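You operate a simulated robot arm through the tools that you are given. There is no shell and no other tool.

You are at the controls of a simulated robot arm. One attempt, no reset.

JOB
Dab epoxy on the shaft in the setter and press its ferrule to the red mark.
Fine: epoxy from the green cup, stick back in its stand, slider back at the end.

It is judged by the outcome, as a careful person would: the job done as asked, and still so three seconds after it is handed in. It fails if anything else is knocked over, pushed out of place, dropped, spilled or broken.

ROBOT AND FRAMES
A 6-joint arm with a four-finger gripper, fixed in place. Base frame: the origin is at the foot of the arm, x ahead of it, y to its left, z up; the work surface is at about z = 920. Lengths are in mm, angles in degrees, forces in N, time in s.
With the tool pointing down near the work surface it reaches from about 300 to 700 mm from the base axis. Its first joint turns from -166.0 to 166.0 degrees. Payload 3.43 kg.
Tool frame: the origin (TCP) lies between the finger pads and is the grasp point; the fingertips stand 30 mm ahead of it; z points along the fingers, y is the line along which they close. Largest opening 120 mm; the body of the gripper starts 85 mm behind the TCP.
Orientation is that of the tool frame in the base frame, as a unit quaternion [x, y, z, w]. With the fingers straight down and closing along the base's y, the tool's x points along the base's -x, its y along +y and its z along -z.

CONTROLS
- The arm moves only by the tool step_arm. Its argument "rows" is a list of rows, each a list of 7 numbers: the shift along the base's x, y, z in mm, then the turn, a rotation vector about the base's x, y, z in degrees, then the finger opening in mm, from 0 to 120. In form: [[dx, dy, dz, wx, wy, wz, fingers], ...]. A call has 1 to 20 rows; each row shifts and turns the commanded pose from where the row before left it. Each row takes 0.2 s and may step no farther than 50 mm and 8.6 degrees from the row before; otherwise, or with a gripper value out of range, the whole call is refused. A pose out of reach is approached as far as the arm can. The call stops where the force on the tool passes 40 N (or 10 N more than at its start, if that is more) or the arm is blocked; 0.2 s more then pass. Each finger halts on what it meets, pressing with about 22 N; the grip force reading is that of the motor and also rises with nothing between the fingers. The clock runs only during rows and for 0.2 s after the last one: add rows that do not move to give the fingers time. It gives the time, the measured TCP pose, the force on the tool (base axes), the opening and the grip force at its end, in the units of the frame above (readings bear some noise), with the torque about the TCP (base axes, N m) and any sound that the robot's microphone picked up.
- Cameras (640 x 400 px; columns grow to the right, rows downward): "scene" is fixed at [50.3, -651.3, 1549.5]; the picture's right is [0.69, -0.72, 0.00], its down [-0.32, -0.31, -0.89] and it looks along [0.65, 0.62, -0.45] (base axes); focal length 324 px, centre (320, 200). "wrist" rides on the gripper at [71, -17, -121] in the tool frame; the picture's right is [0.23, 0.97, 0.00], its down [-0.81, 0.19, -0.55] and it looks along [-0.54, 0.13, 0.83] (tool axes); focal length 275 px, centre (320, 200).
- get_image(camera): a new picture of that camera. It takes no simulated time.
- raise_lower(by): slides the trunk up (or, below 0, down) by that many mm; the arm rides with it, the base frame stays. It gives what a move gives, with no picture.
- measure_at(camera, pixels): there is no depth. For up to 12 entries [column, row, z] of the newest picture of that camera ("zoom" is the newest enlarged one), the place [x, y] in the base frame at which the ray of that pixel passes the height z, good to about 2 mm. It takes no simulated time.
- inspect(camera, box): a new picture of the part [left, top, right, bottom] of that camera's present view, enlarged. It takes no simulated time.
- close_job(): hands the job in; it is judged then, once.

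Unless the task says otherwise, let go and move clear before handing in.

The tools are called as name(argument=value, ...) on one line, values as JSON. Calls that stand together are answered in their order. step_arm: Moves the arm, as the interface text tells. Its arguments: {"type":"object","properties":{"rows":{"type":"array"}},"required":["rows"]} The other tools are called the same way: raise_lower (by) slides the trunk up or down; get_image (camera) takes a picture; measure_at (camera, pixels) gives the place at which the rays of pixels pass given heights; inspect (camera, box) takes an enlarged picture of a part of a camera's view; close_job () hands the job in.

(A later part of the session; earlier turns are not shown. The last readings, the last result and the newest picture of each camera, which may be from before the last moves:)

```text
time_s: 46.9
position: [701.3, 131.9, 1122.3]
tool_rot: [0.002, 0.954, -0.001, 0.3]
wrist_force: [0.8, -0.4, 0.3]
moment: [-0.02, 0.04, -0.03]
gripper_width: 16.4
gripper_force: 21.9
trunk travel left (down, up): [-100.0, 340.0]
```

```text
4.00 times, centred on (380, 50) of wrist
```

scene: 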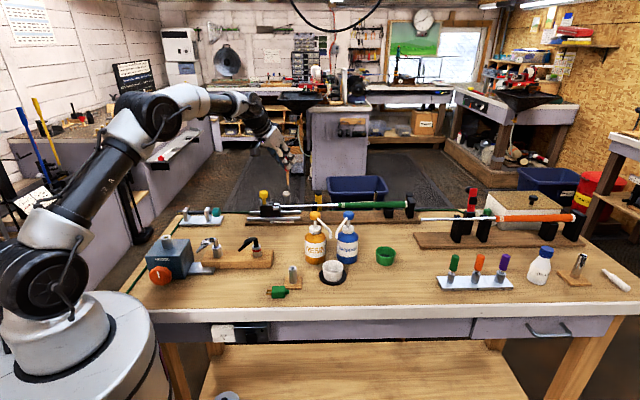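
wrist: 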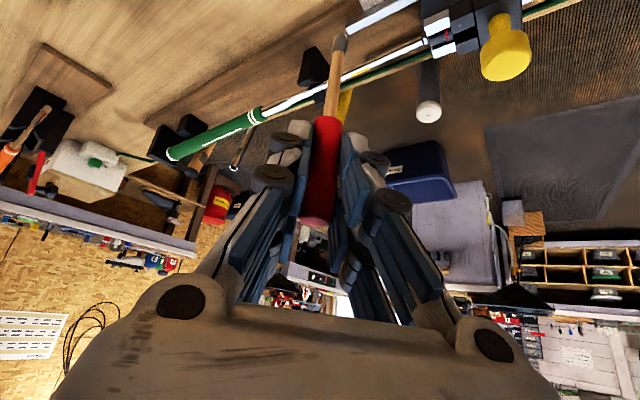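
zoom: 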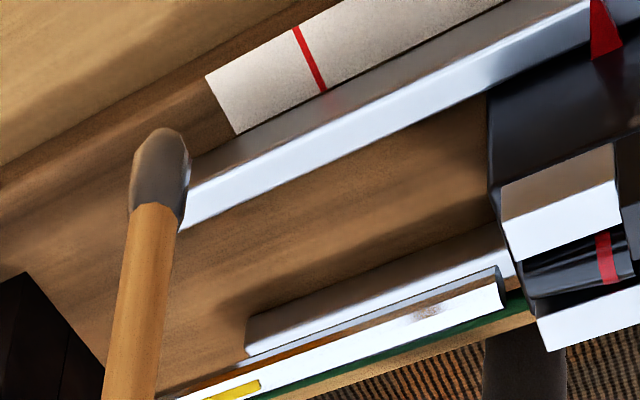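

A faint brownish smudge shows at wrist-zoom (430,310) on the shaft; I'll zoom in more to see whether it's a dab or a reflection.

inspect(camera="wrist", box=[370, 55, 450, 105])

inspect(camera="scene", box=[277, 200, 302, 212])

get_image(camera="wrist")

```text
8.00 times, centred on (410, 80) of wrist
```

zoom: 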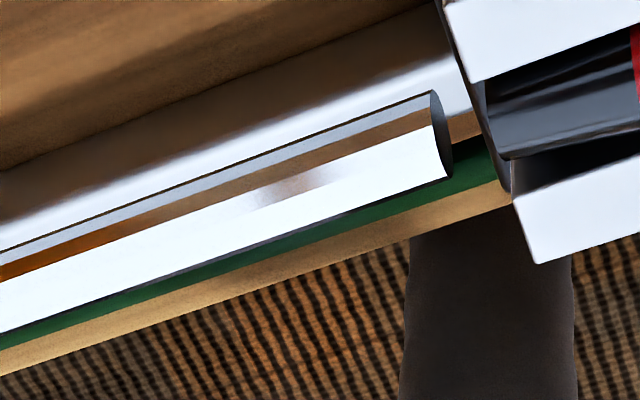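

```text
16.00 times, centred on (290, 206) of scene
```

zoom: 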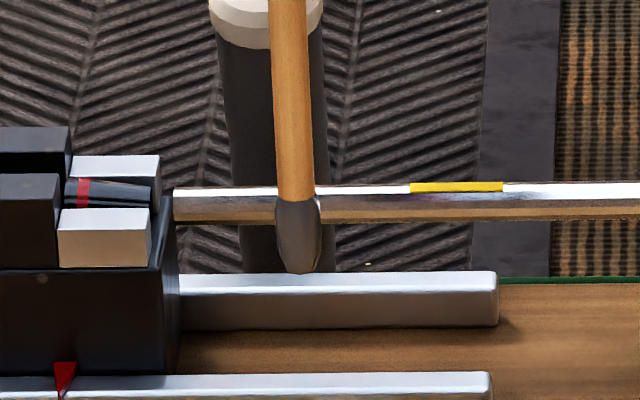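

```text
taken
```

wrist: 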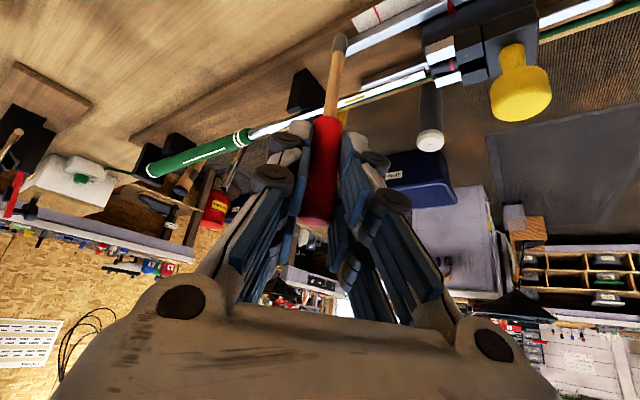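

Alignment now looks good (shaft axis extrapolates to 116 vs ferrule centre about 121 at column 493), but I need to tell a dab from a reflection. I'll move the stick well away and look at the shaft at high zoom again.

step_arm(rows=[[-20, -30, 15, 0, 0, 0, 0], [-20, -30, 15, 0, 0, 0, 0], [0, -30, 10, 0, 0, 0, 0], [0, 0, 0, 0, 0, 0, 0], [0, 0, 0, 0, 0, 0, 0]])

inspect(camera="scene", box=[277, 200, 302, 212])

get_image(camera="wrist")

inspect(camera="scene", box=[260, 180, 420, 300])

```text
time_s: 48.1
position: [661.5, 40.5, 1159.7]
tool_rot: [0.001, 0.954, 0.0, 0.301]
wrist_force: [-0.2, 0.2, -0.3]
moment: [-0.01, -0.01, 0.0]
gripper_width: 16.7
gripper_force: 21.7
trunk travel left (down, up): [-100.0, 340.0]
```

```text
16.00 times, centred on (290, 206) of scene
```

zoom: 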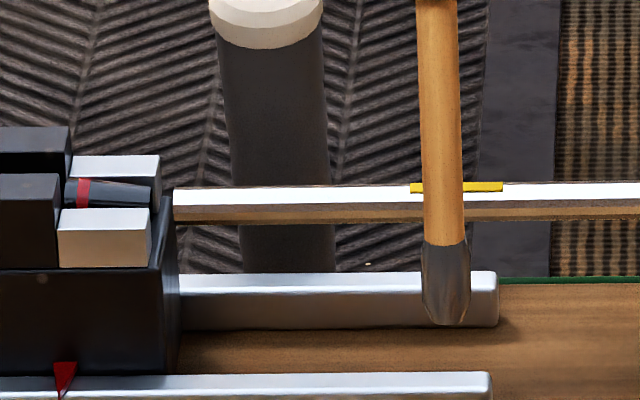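

```text
taken
```

wrist: 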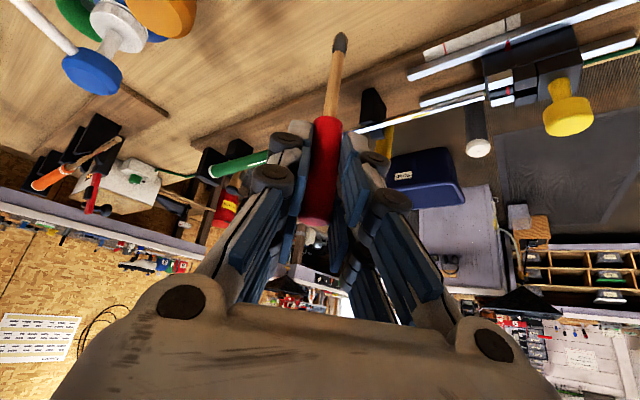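

```text
3.33 times, centred on (340, 240) of scene
```

zoom: 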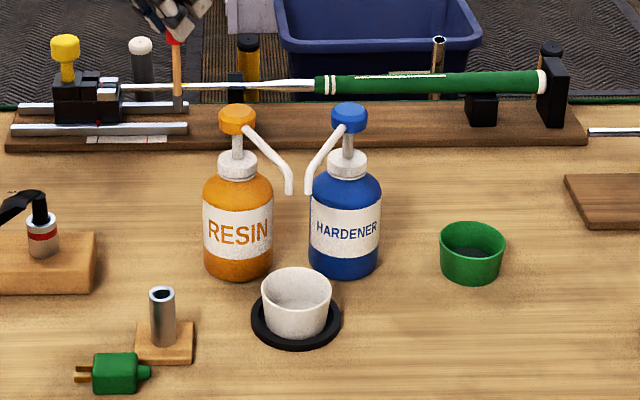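

The shaft is clean: no dab yet, and the mechanical contact data say my first touch was about 3 mm too far to the outer side of the shaft axis. The grip end is back at its original spot (541,80), so I'll now do a properly centred top touch, starting about 20 mm from the shaft end.

step_arm(rows=[[20.4, 39.2, 0, 0, 0, 0, 0], [20.4, 39.2, 0, 0, 0, 0, 0], [20.4, 39.2, 0, 0, 0, 0, 0], [20.5, 39.3, 0, 0, 0, 0, 0], [0, 0, -20, 0, 0, 0, 0], [0, 0, -20, 0, 0, 0, 0], [0, 0, -12, 0, 0, 0, 0], [0, 0, 0, 0, 0, 0, 0], [0, 0, 0, 0, 0, 0, 0]])

inspect(camera="scene", box=[270, 190, 310, 215])

inspect(camera="wrist", box=[290, 0, 410, 75])

```text
time_s: 50.1
position: [743.4, 198.9, 1108.7]
tool_rot: [0.001, 0.954, 0.0, 0.301]
wrist_force: [0.3, 1.4, 0.5]
moment: [-0.02, -0.03, -0.04]
gripper_width: 16.9
gripper_force: 22.0
trunk travel left (down, up): [-100.0, 340.0]
```

```text
16.00 times, centred on (290, 202) of scene
```

zoom: 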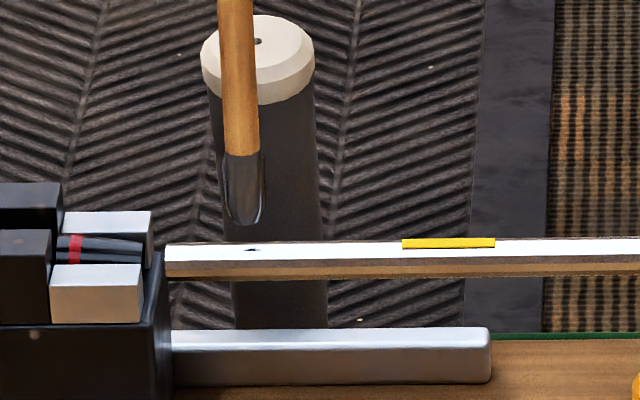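

```text
5.33 times, centred on (350, 38) of wrist
```

zoom: 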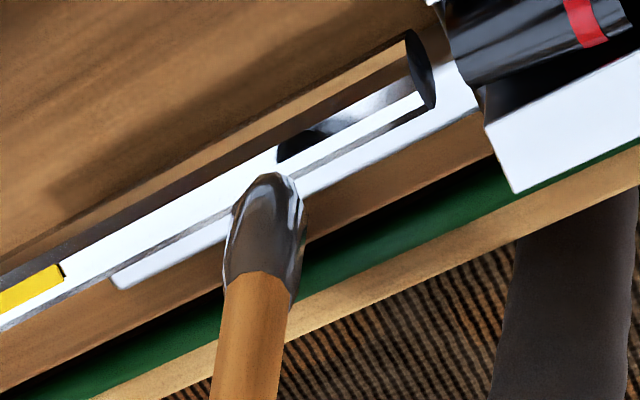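

The stick is about 19 mm from the shaft end; allowing for the tip's radius, its centre lines up with the shaft's top line (n about 661). I'll lower 6 mm to just above contact and then go in half-millimetre steps.

step_arm(rows=[[0, 0, -3, 0, 0, 0, 0], [0, 0, -3, 0, 0, 0, 0], [0, 0, -0.5, 0, 0, 0, 0], [0, 0, 0, 0, 0, 0, 0]])

inspect(camera="scene", box=[270, 190, 310, 215])

inspect(camera="wrist", box=[290, 0, 410, 75])

```text
time_s: 51.1
position: [744.2, 197.9, 1103.2]
tool_rot: [0.001, 0.954, -0.001, 0.301]
wrist_force: [0.4, -0.1, -0.2]
moment: [-0.02, -0.01, -0.01]
gripper_width: 16.7
gripper_force: 21.8
trunk travel left (down, up): [-100.0, 340.0]
```

```text
16.00 times, centred on (290, 202) of scene
```

zoom: 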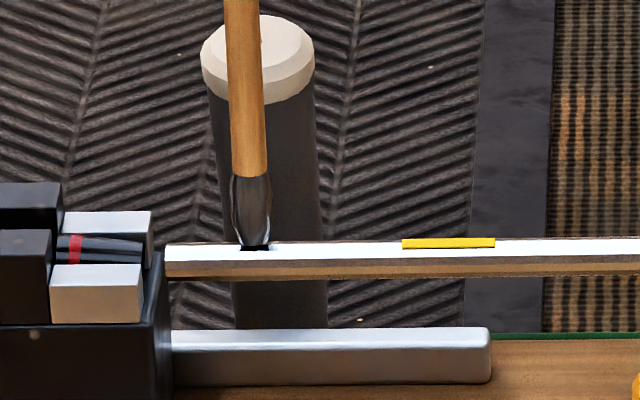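

```text
5.33 times, centred on (350, 38) of wrist
```

zoom: 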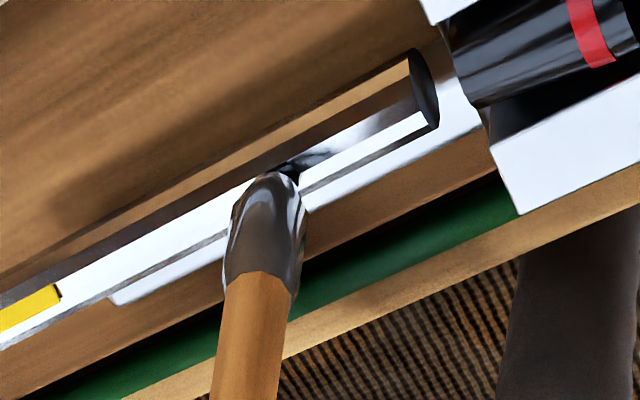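

The blob and its reflection on the shaft now practically meet (scene zoom (255,247)). I'll lower 0.6 mm and dwell.

step_arm(rows=[[0, 0, -0.6, 0, 0, 0, 0], [0, 0, 0, 0, 0, 0, 0], [0, 0, 0, 0, 0, 0, 0], [0, 0, 0, 0, 0, 0, 0]])

inspect(camera="scene", box=[270, 190, 310, 215])

inspect(camera="wrist", box=[290, 0, 410, 75])

```text
time_s: 52.1
position: [744.8, 198.1, 1102.6]
tool_rot: [0.001, 0.954, 0.0, 0.301]
wrist_force: [-0.2, 0.1, -0.1]
moment: [0.01, 0.01, -0.04]
gripper_width: 16.9
gripper_force: 22.2
trunk travel left (down, up): [-100.0, 340.0]
```

```text
16.00 times, centred on (290, 202) of scene
```

zoom: 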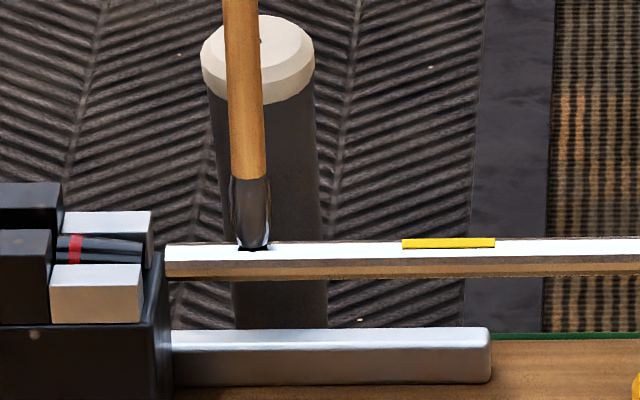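

```text
5.33 times, centred on (350, 38) of wrist
```

zoom: 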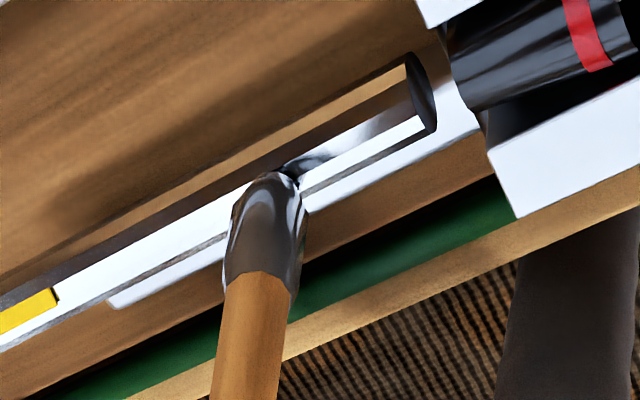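

step_arm(rows=[[0, 0, -0.6, 0, 0, 0, 0], [0, 0, 0, 0, 0, 0, 0], [0, 0, 0, 0, 0, 0, 0], [0, 0, 0, 0, 0, 0, 0]])

inspect(camera="scene", box=[270, 190, 310, 215])

inspect(camera="wrist", box=[290, 0, 410, 75])

```text
time_s: 53.1
position: [743.7, 199.1, 1102.6]
tool_rot: [0.001, 0.954, -0.001, 0.3]
wrist_force: [0.5, 0.3, 0.5]
moment: [0.01, -0.02, 0.0]
gripper_width: 16.9
gripper_force: 21.7
trunk travel left (down, up): [-100.0, 340.0]
```

```text
16.00 times, centred on (290, 202) of scene
```

zoom: 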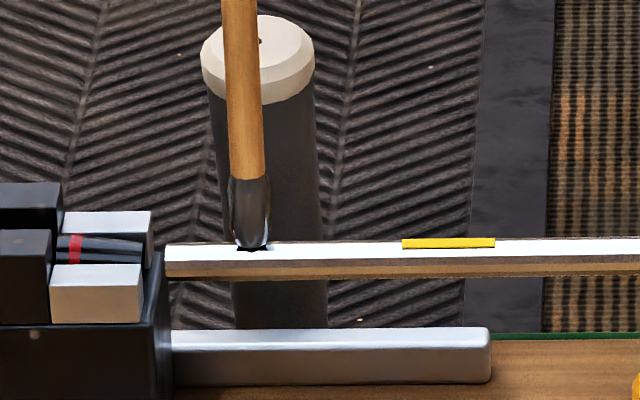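

```text
5.33 times, centred on (350, 38) of wrist
```

zoom: 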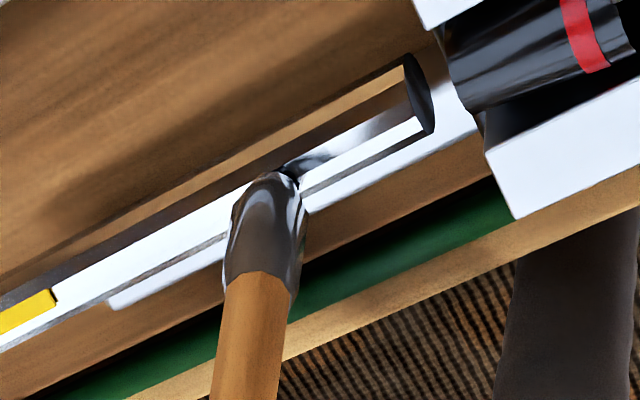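

step_arm(rows=[[0, 0, -0.8, 0, 0, 0, 0], [0, 0, 0, 0, 0, 0, 0], [0, 0, 0, 0, 0, 0, 0], [0, 0, 0, 0, 0, 0, 0]])

inspect(camera="scene", box=[270, 190, 310, 215])

inspect(camera="wrist", box=[290, 0, 410, 75])

```text
time_s: 54.1
position: [744.3, 198.4, 1100.9]
tool_rot: [0.001, 0.954, 0.0, 0.3]
wrist_force: [0.2, -0.3, -0.5]
moment: [-0.03, -0.03, 0.03]
gripper_width: 16.9
gripper_force: 22.1
trunk travel left (down, up): [-100.0, 340.0]
```

```text
16.00 times, centred on (290, 202) of scene
```

zoom: 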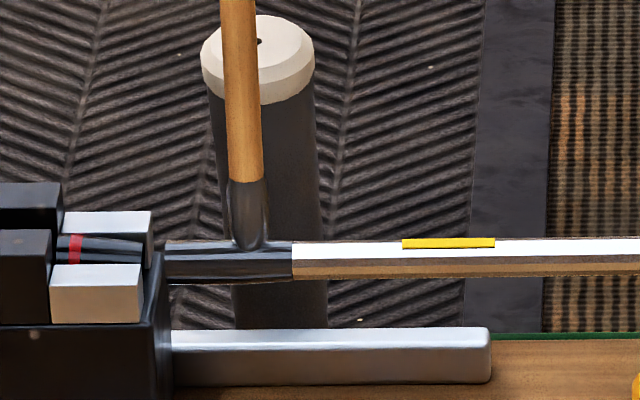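

```text
5.33 times, centred on (350, 38) of wrist
```

zoom: 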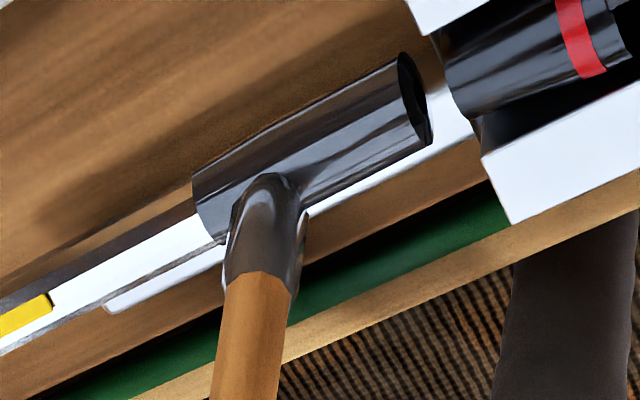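

The dab took: the first ~30 mm of the shaft is now coated dark (scene zoom columns 165–290), and the shaft hasn't shifted. I'll lift straight up and re-check alignment.

step_arm(rows=[[0, 0, 3, 0, 0, 0, 0], [0, 0, 6, 0, 0, 0, 0], [0, 0, 15, 0, 0, 0, 0], [0, 0, 20, 0, 0, 0, 0], [0, 0, 20, 0, 0, 0, 0], [0, 0, 0, 0, 0, 0, 0], [0, 0, 0, 0, 0, 0, 0]])

inspect(camera="scene", box=[270, 190, 310, 215])

get_image(camera="wrist")

```text
time_s: 55.7
position: [744.1, 198.7, 1165.8]
tool_rot: [0.001, 0.954, 0.0, 0.301]
wrist_force: [0.2, 0.5, 0.3]
moment: [-0.03, -0.01, 0.0]
gripper_width: 16.6
gripper_force: 22.0
trunk travel left (down, up): [-100.0, 340.0]
```

```text
16.00 times, centred on (290, 202) of scene
```

zoom: 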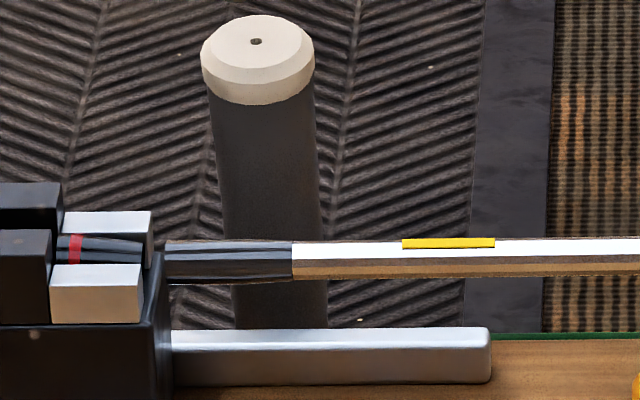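

```text
taken
```

wrist: 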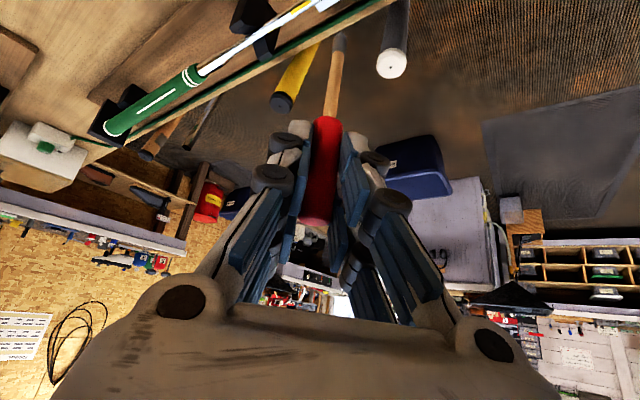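

The coat is clean and the shaft still points straight at the ferrule. Next I'll carry the stick back above its stand (about (516.4,-98.4)), staying clear of the Resin bottle.

step_arm(rows=[[-25.3, -33, 0, 0, 0, 0, 0], [-25.3, -33, 0, 0, 0, 0, 0], [-25.3, -33, 0, 0, 0, 0, 0], [-25.3, -33, 0, 0, 0, 0, 0], [-25.3, -33, 0, 0, 0, 0, 0], [-25.3, -33, 0, 0, 0, 0, 0], [-25.3, -33, 0, 0, 0, 0, 0], [-25.3, -33, 0, 0, 0, 0, 0], [-25.3, -32.9, 0, 0, 0, 0, 0], [0, 0, -20, 0, 0, 0, 0], [0, 0, -20, 0, 0, 0, 0], [0, 0, -10, 0, 0, 0, 0], [0, 0, 0, 0, 0, 0, 0], [0, 0, 0, 0, 0, 0, 0]])

get_image(camera="wrist")

inspect(camera="scene", box=[265, 235, 320, 295])

inspect(camera="wrist", box=[290, 0, 390, 70])

```text
time_s: 58.7
position: [515.7, -98.1, 1115.5]
tool_rot: [0.001, 0.954, 0.0, 0.3]
wrist_force: [-0.6, -0.4, -0.4]
moment: [-0.05, 0.0, 0.01]
gripper_width: 16.8
gripper_force: 21.8
trunk travel left (down, up): [-100.0, 340.0]
```

```text
taken
```

wrist: 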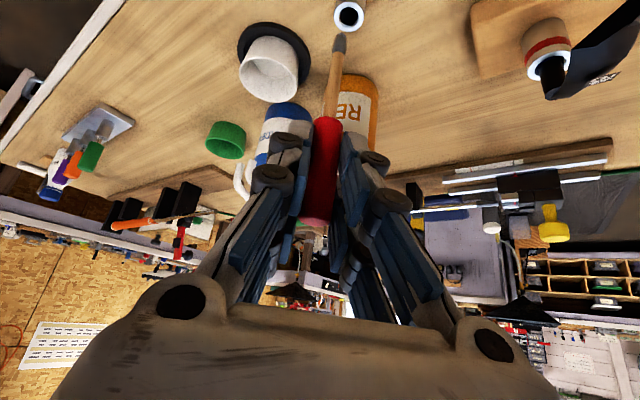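

```text
6.67 times, centred on (292, 265) of scene
```

zoom: 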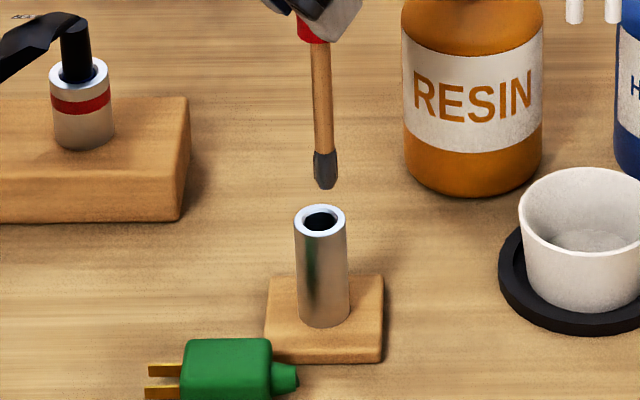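

```text
5.71 times, centred on (340, 35) of wrist
```

zoom: 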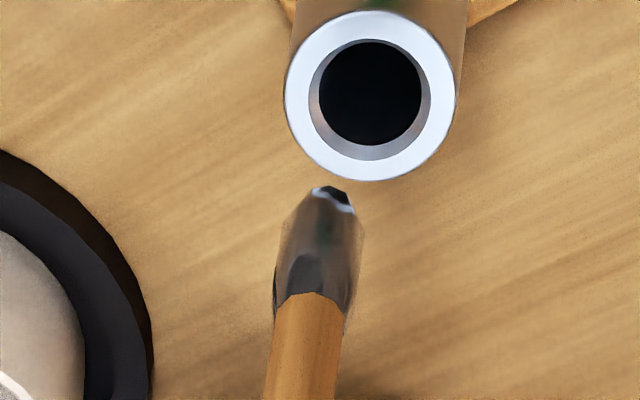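

The stick is above the stand; the hole centre is at wrist zoom (370,95) and the visible near edge of the tip at (333,195). I'll measure both to get the needed offset.

measure_at(camera="zoom", pixels=[[370, 95, 980], [333, 192, 998], [322, 245, 1003], [370, 95, 978]])

measure_at(camera="scene", pixels=[[291.9, 268, 980], [292.9, 262.9, 998], [292.6, 259.6, 1006]])

```text
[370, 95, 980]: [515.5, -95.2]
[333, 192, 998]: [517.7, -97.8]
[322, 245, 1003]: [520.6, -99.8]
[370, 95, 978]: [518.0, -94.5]
```

```text
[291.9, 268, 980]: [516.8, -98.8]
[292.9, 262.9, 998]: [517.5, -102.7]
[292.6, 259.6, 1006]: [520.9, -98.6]
```

The tip centre is estimated about 2–3 mm beyond the hole centre in +x and about 1 mm in -y. I'll shift (-2,+1) and lower to just above the tube to check visually.

step_arm(rows=[[-2, 1, -6, 0, 0, 0, 0], [0, 0, -6, 0, 0, 0, 0], [0, 0, 0, 0, 0, 0, 0], [0, 0, 0, 0, 0, 0, 0]])

inspect(camera="scene", box=[275, 245, 310, 285])

inspect(camera="wrist", box=[290, 0, 390, 70])

```text
time_s: 59.7
position: [513.9, -95.0, 1103.0]
tool_rot: [0.002, 0.954, -0.001, 0.299]
wrist_force: [0.3, 0.3, -0.2]
moment: [-0.01, 0.0, 0.01]
gripper_width: 16.6
gripper_force: 21.9
trunk travel left (down, up): [-100.0, 340.0]
```

```text
10.00 times, centred on (292, 265) of scene
```

zoom: 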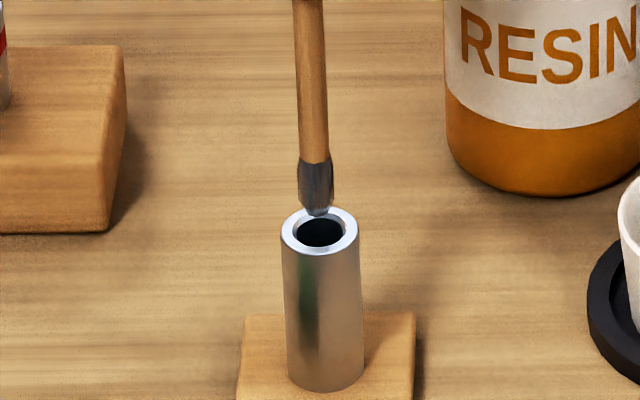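

```text
5.71 times, centred on (340, 35) of wrist
```

zoom: 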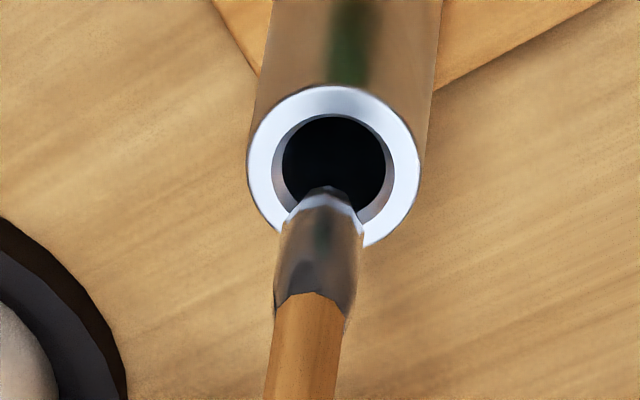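

Both views suggest the tip centre is still about 2 mm too far in +x and slightly in +y of the hole. I'll shift (-2,-1), lower 4 mm and check again.

step_arm(rows=[[-2, -1, 0, 0, 0, 0, 0], [0, 0, -4, 0, 0, 0, 0], [0, 0, 0, 0, 0, 0, 0], [0, 0, 0, 0, 0, 0, 0]])

inspect(camera="scene", box=[275, 245, 310, 285])

inspect(camera="wrist", box=[290, 0, 390, 70])

```text
time_s: 60.7
position: [513.1, -97.7, 1100.7]
tool_rot: [0.001, 0.954, 0.0, 0.301]
wrist_force: [-0.1, 0.1, 0.2]
moment: [-0.01, 0.0, -0.03]
gripper_width: 16.5
gripper_force: 22.1
trunk travel left (down, up): [-100.0, 340.0]
```

```text
10.00 times, centred on (292, 265) of scene
```

zoom: 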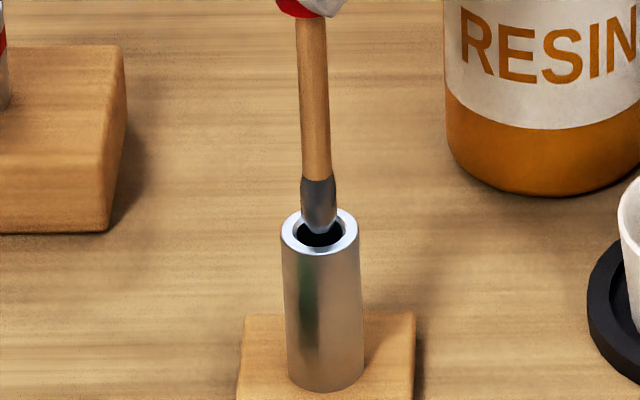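

```text
5.71 times, centred on (340, 35) of wrist
```

zoom: 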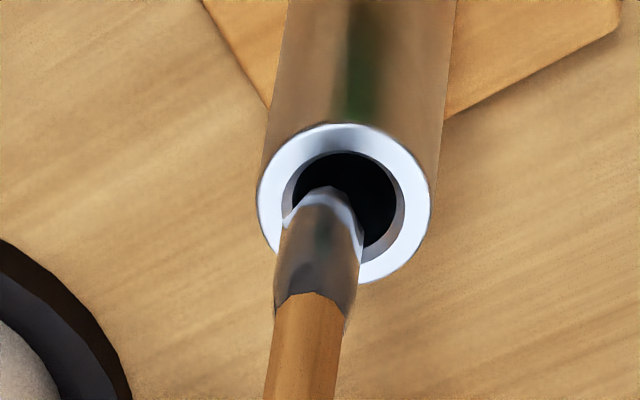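

The tip's tapered end is now essentially over the hole (scene (319,228) vs hole (320,233); wrist (330,188) vs (345,200)). I'll shift +1 mm in y and lower gently into the tube.

step_arm(rows=[[0.3, 1, 0, 0, 0, 0, 0], [0, 0, -4, 0, 0, 0, 0], [0, 0, -4, 0, 0, 0, 0], [0, 0, 0, 0, 0, 0, 0]])

inspect(camera="scene", box=[275, 245, 310, 285])

inspect(camera="wrist", box=[290, 0, 390, 70])

```text
time_s: 61.7
position: [514.4, -97.2, 1091.9]
tool_rot: [0.0, 0.954, 0.0, 0.301]
wrist_force: [0.1, 0.0, 0.1]
moment: [0.02, 0.01, -0.02]
gripper_width: 16.7
gripper_force: 22.5
trunk travel left (down, up): [-100.0, 340.0]
```

```text
10.00 times, centred on (292, 265) of scene
```

zoom: 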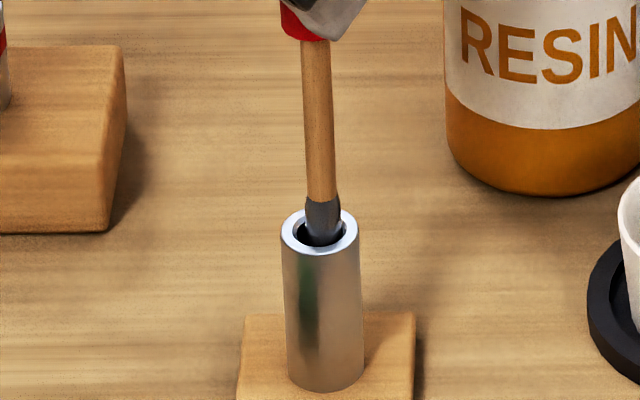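

```text
5.71 times, centred on (340, 35) of wrist
```

zoom: 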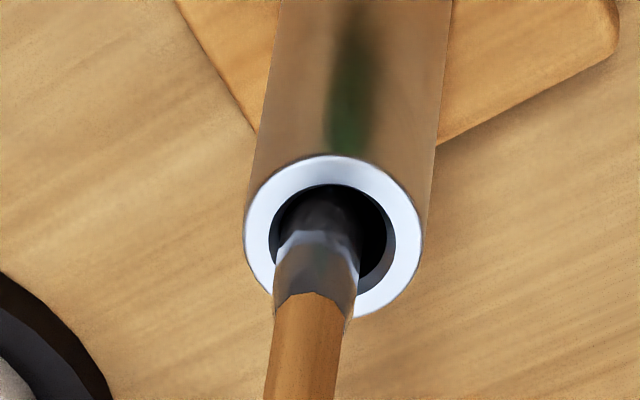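

The tip is inside the tube, slightly to one side (blob columns 272–360 vs hole 268–395 in the wrist zoom). I'll shift about (+0.5,+1.4) and lower another 15 mm, watching the force.

step_arm(rows=[[0.5, 1.4, 0, 0, 0, 0, 0], [0, 0, -5, 0, 0, 0, 0], [0, 0, -5, 0, 0, 0, 0], [0, 0, -5, 0, 0, 0, 0], [0, 0, 0, 0, 0, 0, 0]])

inspect(camera="scene", box=[275, 245, 310, 285])

inspect(camera="wrist", box=[290, 20, 390, 90])

```text
time_s: 62.9
position: [513.9, -95.1, 1075.5]
tool_rot: [0.001, 0.954, -0.001, 0.301]
wrist_force: [0.3, 0.0, 0.5]
moment: [0.01, 0.0, 0.03]
gripper_width: 16.6
gripper_force: 21.4
trunk travel left (down, up): [-100.0, 340.0]
```

```text
10.00 times, centred on (292, 265) of scene
```

zoom: 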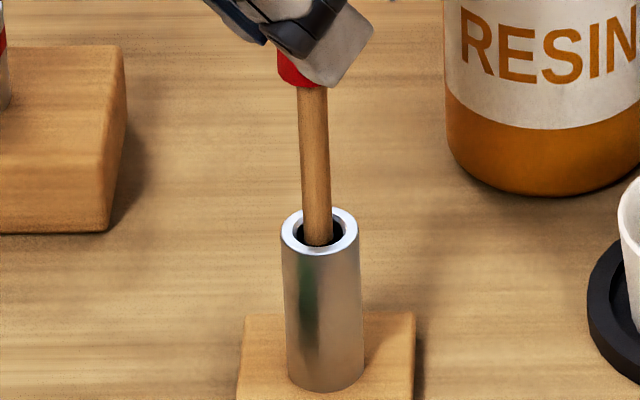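

```text
5.71 times, centred on (340, 55) of wrist
```

zoom: 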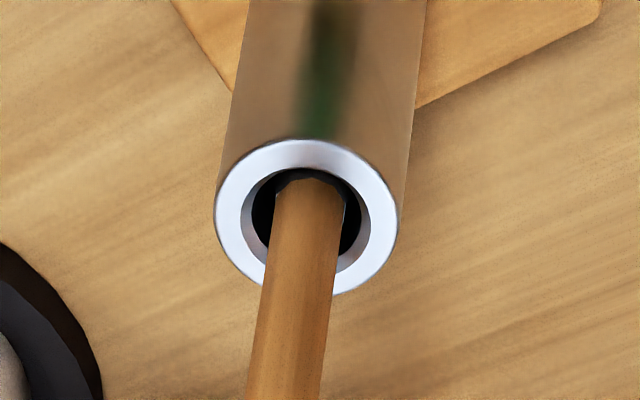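

The stem is now well centred in the tube. I'll lower another 20 mm toward the original seat height (TCP about 1052), watching for contact force.

step_arm(rows=[[0, 0, -5, 0, 0, 0, 0], [0, 0, -5, 0, 0, 0, 0], [0, 0, -5, 0, 0, 0, 0], [0, 0, -4, 0, 0, 0, 0], [0, 0, 0, 0, 0, 0, 0], [0, 0, 0, 0, 0, 0, 0]])

inspect(camera="scene", box=[265, 235, 320, 295])

inspect(camera="wrist", box=[280, 30, 400, 130])

```text
time_s: 64.3
position: [513.9, -97.2, 1057.2]
tool_rot: [0.002, 0.954, 0.0, 0.3]
wrist_force: [-0.1, 0.9, 0.3]
moment: [0.01, 0.0, 0.01]
gripper_width: 16.8
gripper_force: 22.2
trunk travel left (down, up): [-100.0, 340.0]
```

```text
6.67 times, centred on (292, 265) of scene
```

zoom: 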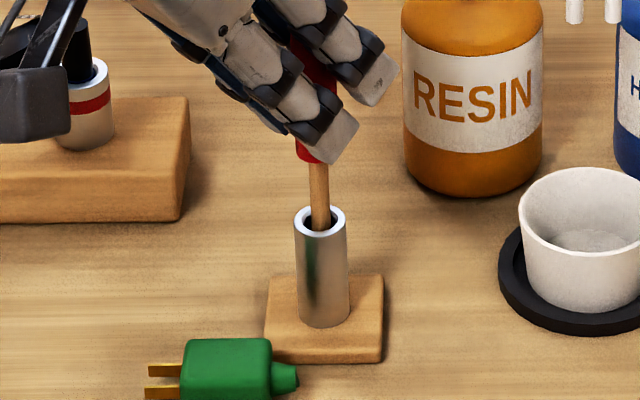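

```text
4.00 times, centred on (340, 80) of wrist
```

zoom: 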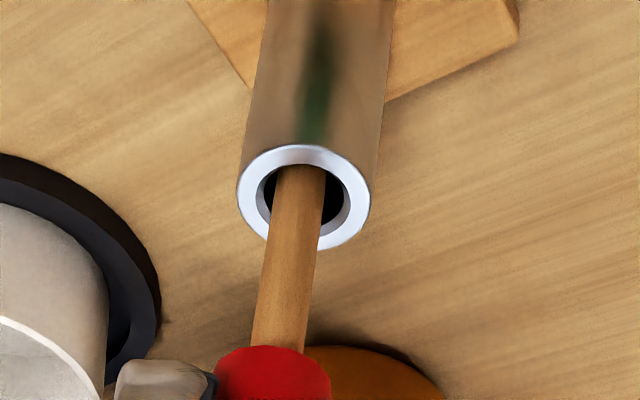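

About 5 mm remain to the original seat. I'll go down in 1–1.5 mm steps, watching force.

step_arm(rows=[[0, 0, -1.5, 0, 0, 0, 0], [0, 0, -1.5, 0, 0, 0, 0], [0, 0, -1, 0, 0, 0, 0], [0, 0, 0, 0, 0, 0, 0]])

inspect(camera="scene", box=[250, 210, 340, 300])

```text
time_s: 65.3
position: [513.3, -96.1, 1052.8]
tool_rot: [0.001, 0.954, 0.0, 0.3]
wrist_force: [-1.1, 0.0, -0.3]
moment: [0.0, 0.0, -0.01]
gripper_width: 16.9
gripper_force: 21.7
trunk travel left (down, up): [-100.0, 340.0]
```

```text
4.44 times, centred on (295, 255) of scene
```

zoom: 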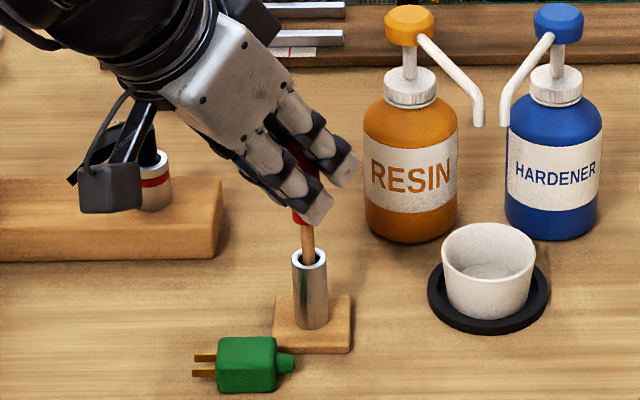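

step_arm(rows=[[0, 0, -0.8, 0, 0, 0, 0], [0, 0, 0, 0, 0, 0, 0], [0, 0, 0, 0, 0, 0, 0]])

inspect(camera="scene", box=[275, 235, 310, 285])

```text
time_s: 66.1
position: [513.3, -95.5, 1052.7]
tool_rot: [0.002, 0.954, -0.001, 0.3]
wrist_force: [-0.8, -0.2, -0.2]
moment: [0.04, 0.04, -0.04]
gripper_width: 16.8
gripper_force: 21.4
trunk travel left (down, up): [-100.0, 340.0]
```

```text
8.00 times, centred on (292, 260) of scene
```

zoom: 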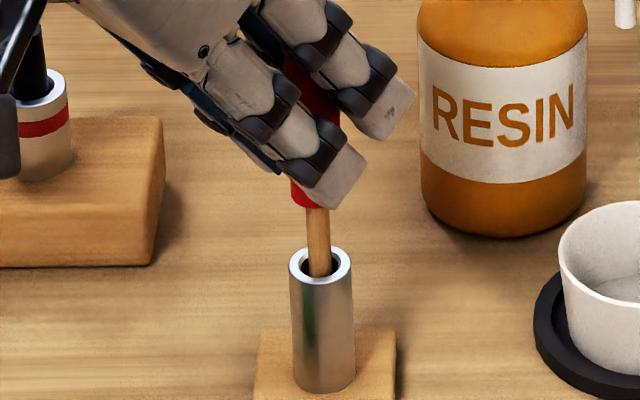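

The handle bottom is back at its original height (scene row about 261). I'll open the fingers gradually and look at the stick.

step_arm(rows=[[0, 0, 0, 0, 0, 0, 20], [0, 0, 0, 0, 0, 0, 26], [0, 0, 0, 0, 0, 0, 36], [0, 0, 0, 0, 0, 0, 48], [0, 0, 0, 0, 0, 0, 54], [0, 0, 0, 0, 0, 0, 54]])

inspect(camera="scene", box=[275, 235, 310, 285])

get_image(camera="wrist")

```text
time_s: 67.5
position: [514.2, -95.9, 1052.7]
tool_rot: [0.002, 0.954, -0.001, 0.301]
wrist_force: [-1.2, -0.3, -0.3]
moment: [-0.01, 0.01, 0.02]
gripper_width: 53.9
gripper_force: 0.0
trunk travel left (down, up): [-100.0, 340.0]
```

```text
8.00 times, centred on (292, 260) of scene
```

zoom: 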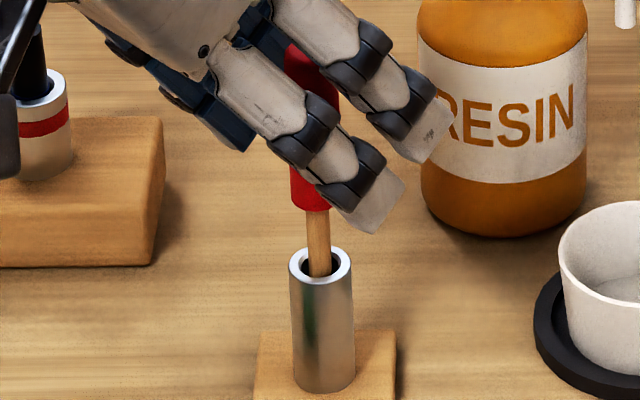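

```text
taken
```

wrist: 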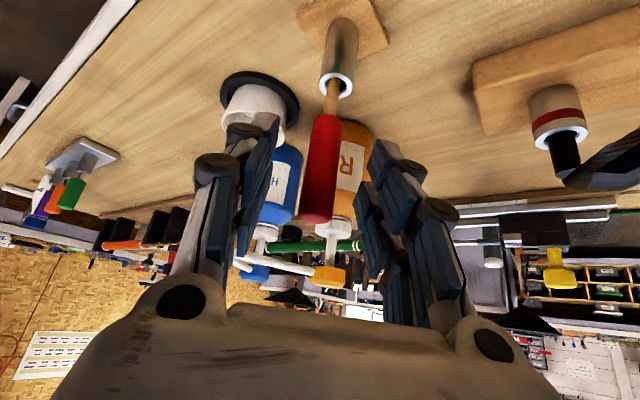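

The stick stands in its tube on its own. I'll rise straight up to clear the handle.

step_arm(rows=[[0, 0, 20, 0, 0, 0, 54], [0, 0, 25, 0, 0, 0, 54], [0, 0, 30, 0, 0, 0, 54], [0, 0, 35, 0, 0, 0, 54], [0, 0, 40, 0, 0, 0, 54], [0, 0, 0, 0, 0, 0, 54], [0, 0, 0, 0, 0, 0, 54]])

inspect(camera="scene", box=[245, 225, 335, 300])

inspect(camera="scene", box=[245, 185, 305, 225])

```text
time_s: 69.1
position: [513.8, -95.6, 1200.8]
tool_rot: [0.002, 0.954, -0.001, 0.301]
wrist_force: [-0.3, 0.0, 0.2]
moment: [-0.01, 0.01, -0.03]
gripper_width: 53.9
gripper_force: 0.1
trunk travel left (down, up): [-100.0, 340.0]
```

```text
5.33 times, centred on (290, 262) of scene
```

zoom: 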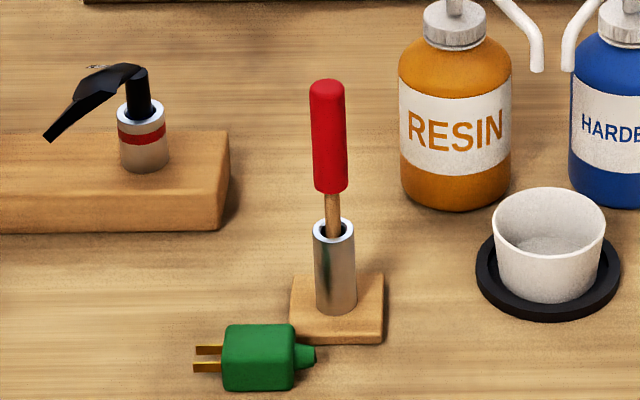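

```text
10.00 times, centred on (275, 205) of scene
```

zoom: 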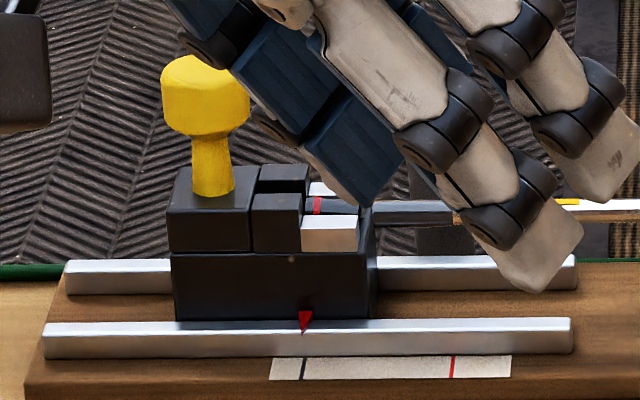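

The stick stands exactly as before. Now for the slider: I'll move over the yellow knob at (688,251), yawing 46 degrees so the fingers close along the rail direction, hovering at z about 1110.

step_arm(rows=[[19.36, 38.5, 0, 0, 0, 5.11, 64], [19.36, 38.5, 0, 0, 0, 5.11, 64], [19.36, 38.5, -10, 0, 0, 5.11, 64], [19.36, 38.5, -10, 0, 0, 5.11, 64], [19.36, 38.5, -10, 0, 0, 5.11, 64], [19.36, 38.5, -15, 0, 0, 5.11, 64], [19.36, 38.5, -15, 0, 0, 5.11, 64], [19.36, 38.5, -15, 0, 0, 5.11, 64], [19.36, 38.5, -15, 0, 0, 5.11, 64], [0, 0, 0, 0, 0, 0, 64], [0, 0, 0, 0, 0, 0, 64]])

get_image(camera="wrist")

get_image(camera="scene")

inspect(camera="scene", box=[240, 160, 320, 225])

```text
time_s: 71.5
position: [683.5, 251.1, 1112.4]
tool_rot: [-0.372, 0.878, 0.117, 0.277]
wrist_force: [-1.1, 0.5, -0.4]
moment: [0.03, -0.01, 0.0]
gripper_width: 63.8
gripper_force: 0.1
trunk travel left (down, up): [-100.0, 340.0]
```

```text
taken
```

wrist: 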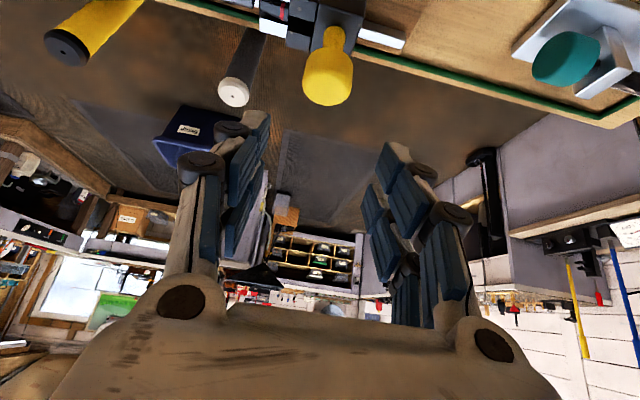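

```text
taken
```

scene: 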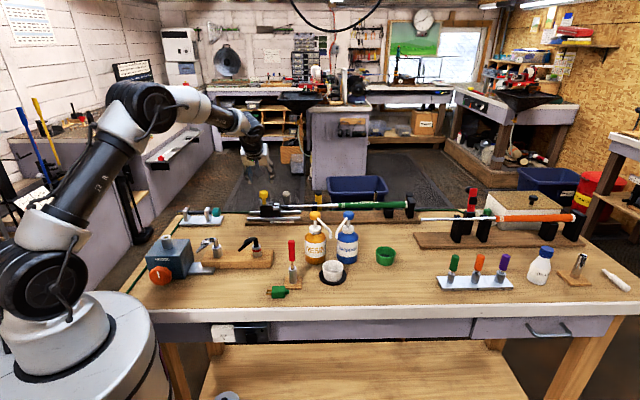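

```text
6.15 times, centred on (280, 192) of scene
```

zoom: 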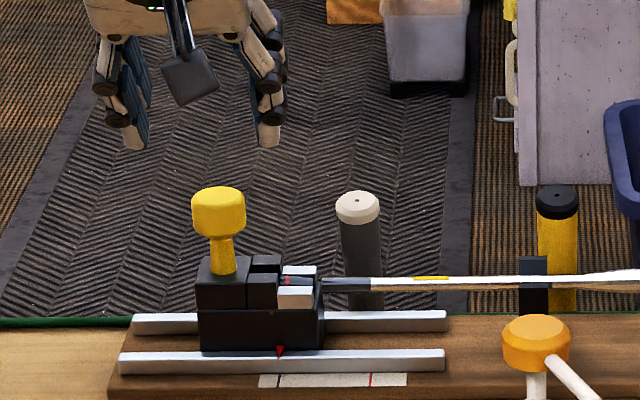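

The tool is yawed as intended; the knob is at wrist (327,78) between the finger columns. I'll zoom to get its exact centre.

inspect(camera="wrist", box=[260, 0, 400, 120])

measure_at(camera="scene", pixels=[[263.6, 191.8, 1037], [263.6, 191.8, 1040], [264.0, 203.5, 990]])

```text
3.33 times, centred on (330, 60) of wrist
```

zoom: 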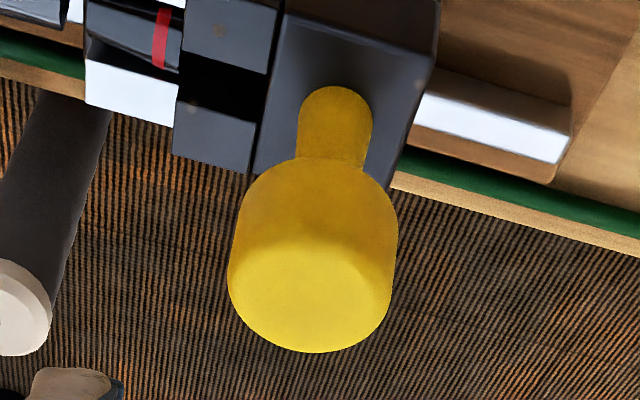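

```text
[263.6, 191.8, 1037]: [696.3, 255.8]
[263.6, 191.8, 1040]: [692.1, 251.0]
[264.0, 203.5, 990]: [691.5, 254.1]
```

measure_at(camera="zoom", pixels=[[311, 298, 1037], [311, 298, 1040], [337, 122, 990], [337, 122, 993], [232, 250, 1030], [397, 230, 1030]])

```text
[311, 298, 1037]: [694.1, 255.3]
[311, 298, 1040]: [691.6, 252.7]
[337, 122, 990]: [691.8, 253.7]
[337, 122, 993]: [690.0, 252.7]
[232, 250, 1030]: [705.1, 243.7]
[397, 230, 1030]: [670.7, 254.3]
```

Both views put the knob centre at (692,253), top z about 1040, base z 990; the TCP is really at about (684,251). I'll shift (+8,+2) and descend to z about 1076 to verify before enclosing the knob.

step_arm(rows=[[8, 2, 0, 0, 0, 0, 64], [0, 0, -18, 0, 0, 0, 64], [0, 0, -18, 0, 0, 0, 64], [0, 0, 0, 0, 0, 0, 64], [0, 0, 0, 0, 0, 0, 64]])

get_image(camera="wrist")

inspect(camera="scene", box=[240, 170, 310, 225])

```text
time_s: 72.7
position: [694.0, 253.0, 1077.2]
tool_rot: [-0.371, 0.879, 0.118, 0.277]
wrist_force: [0.3, 0.1, 0.2]
moment: [0.02, 0.0, -0.01]
gripper_width: 63.8
gripper_force: 0.0
trunk travel left (down, up): [-100.0, 340.0]
```

```text
taken
```

wrist: 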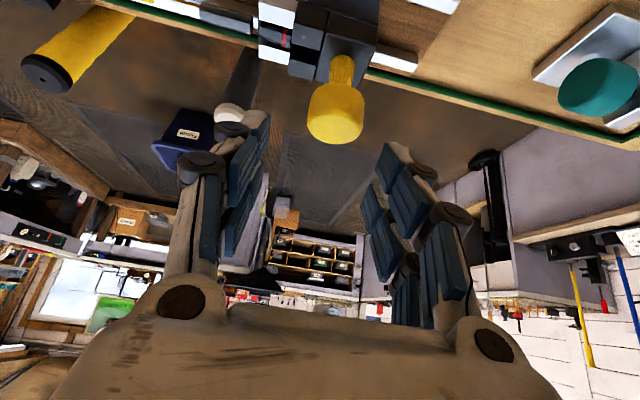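

```text
7.27 times, centred on (275, 198) of scene
```

zoom: 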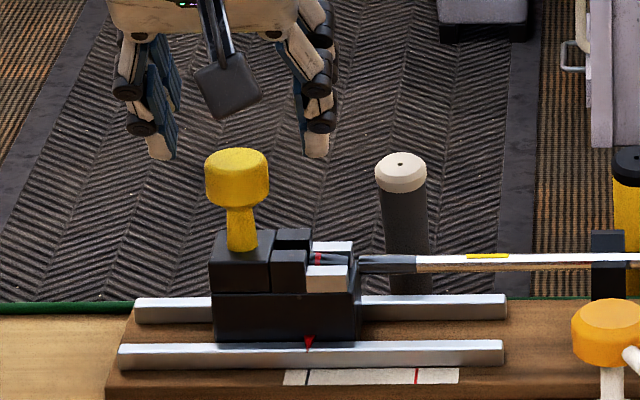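

The fingers straddle the knob symmetrically (scene zoom: fingers at columns 160 and 318, knob at 237). I'll descend to z about 1028 around the cap.

step_arm(rows=[[-1, 0, -12, 0, 0, 0, 64], [0, 0, -12, 0, 0, 0, 64], [0, 0, -12, 0, 0, 0, 64], [0, 0, -12, 0, 0, 0, 64], [0, 0, 0, 0, 0, 0, 64], [0, 0, 0, 0, 0, 0, 64]])

get_image(camera="wrist")

inspect(camera="scene", box=[240, 170, 310, 225])

```text
time_s: 74.1
position: [694.6, 253.6, 1028.6]
tool_rot: [-0.371, 0.879, 0.116, 0.277]
wrist_force: [-0.7, 0.4, -0.5]
moment: [-0.02, 0.0, 0.01]
gripper_width: 63.9
gripper_force: 0.1
trunk travel left (down, up): [-100.0, 340.0]
```

```text
taken
```

wrist: 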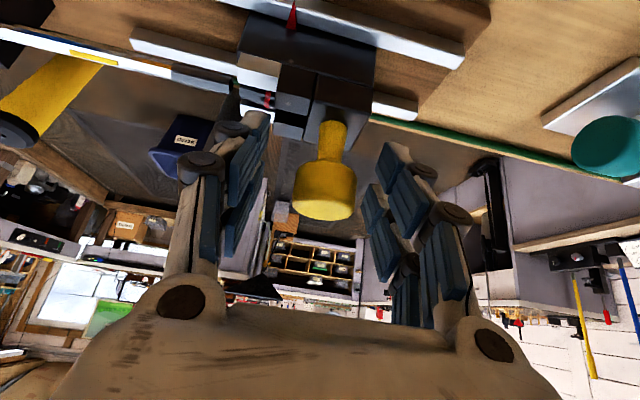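

```text
7.27 times, centred on (275, 198) of scene
```

zoom: 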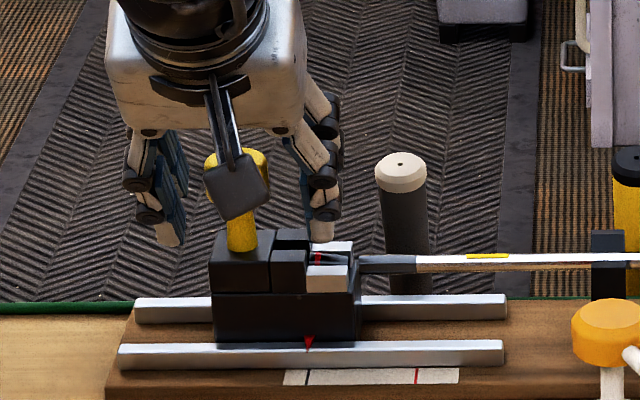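

The cap sits right at the TCP projection ((325,190) vs (320,189)). I'll close the fingers on it and check that the slider doesn't move.

step_arm(rows=[[0, 0, 0, 0, 0, 0, 50], [0, 0, 0, 0, 0, 0, 40], [0, 0, 0, 0, 0, 0, 30], [0, 0, 0, 0, 0, 0, 25], [0, 0, 0, 0, 0, 0, 25], [0, 0, 0, 0, 0, 0, 25]])

inspect(camera="scene", box=[245, 185, 305, 225])

get_image(camera="wrist")

```text
time_s: 75.5
position: [694.7, 253.1, 1028.8]
tool_rot: [-0.371, 0.879, 0.117, 0.277]
wrist_force: [-1.0, 0.0, -0.1]
moment: [-0.05, -0.01, 0.02]
gripper_width: 29.6
gripper_force: 45.2
trunk travel left (down, up): [-100.0, 340.0]
```

```text
10.00 times, centred on (275, 205) of scene
```

zoom: 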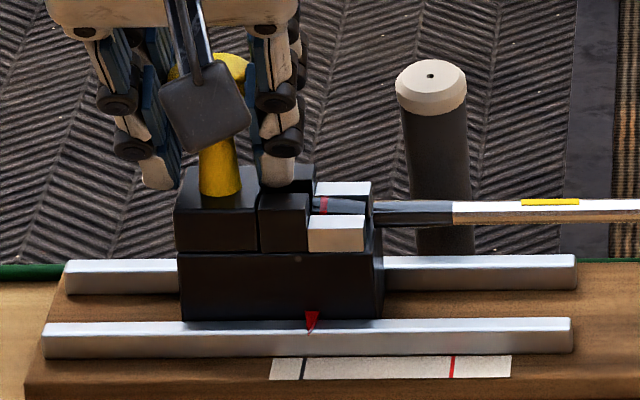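

```text
taken
```

wrist: 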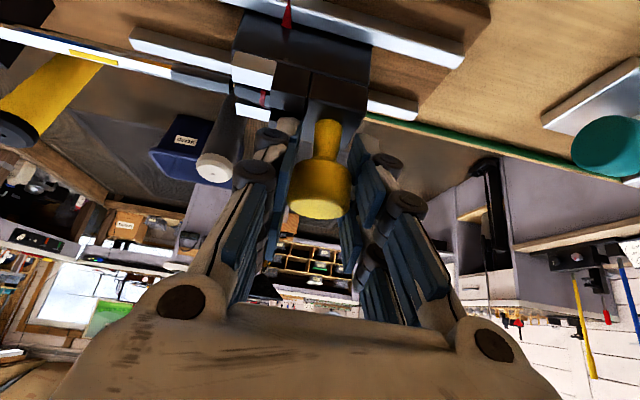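

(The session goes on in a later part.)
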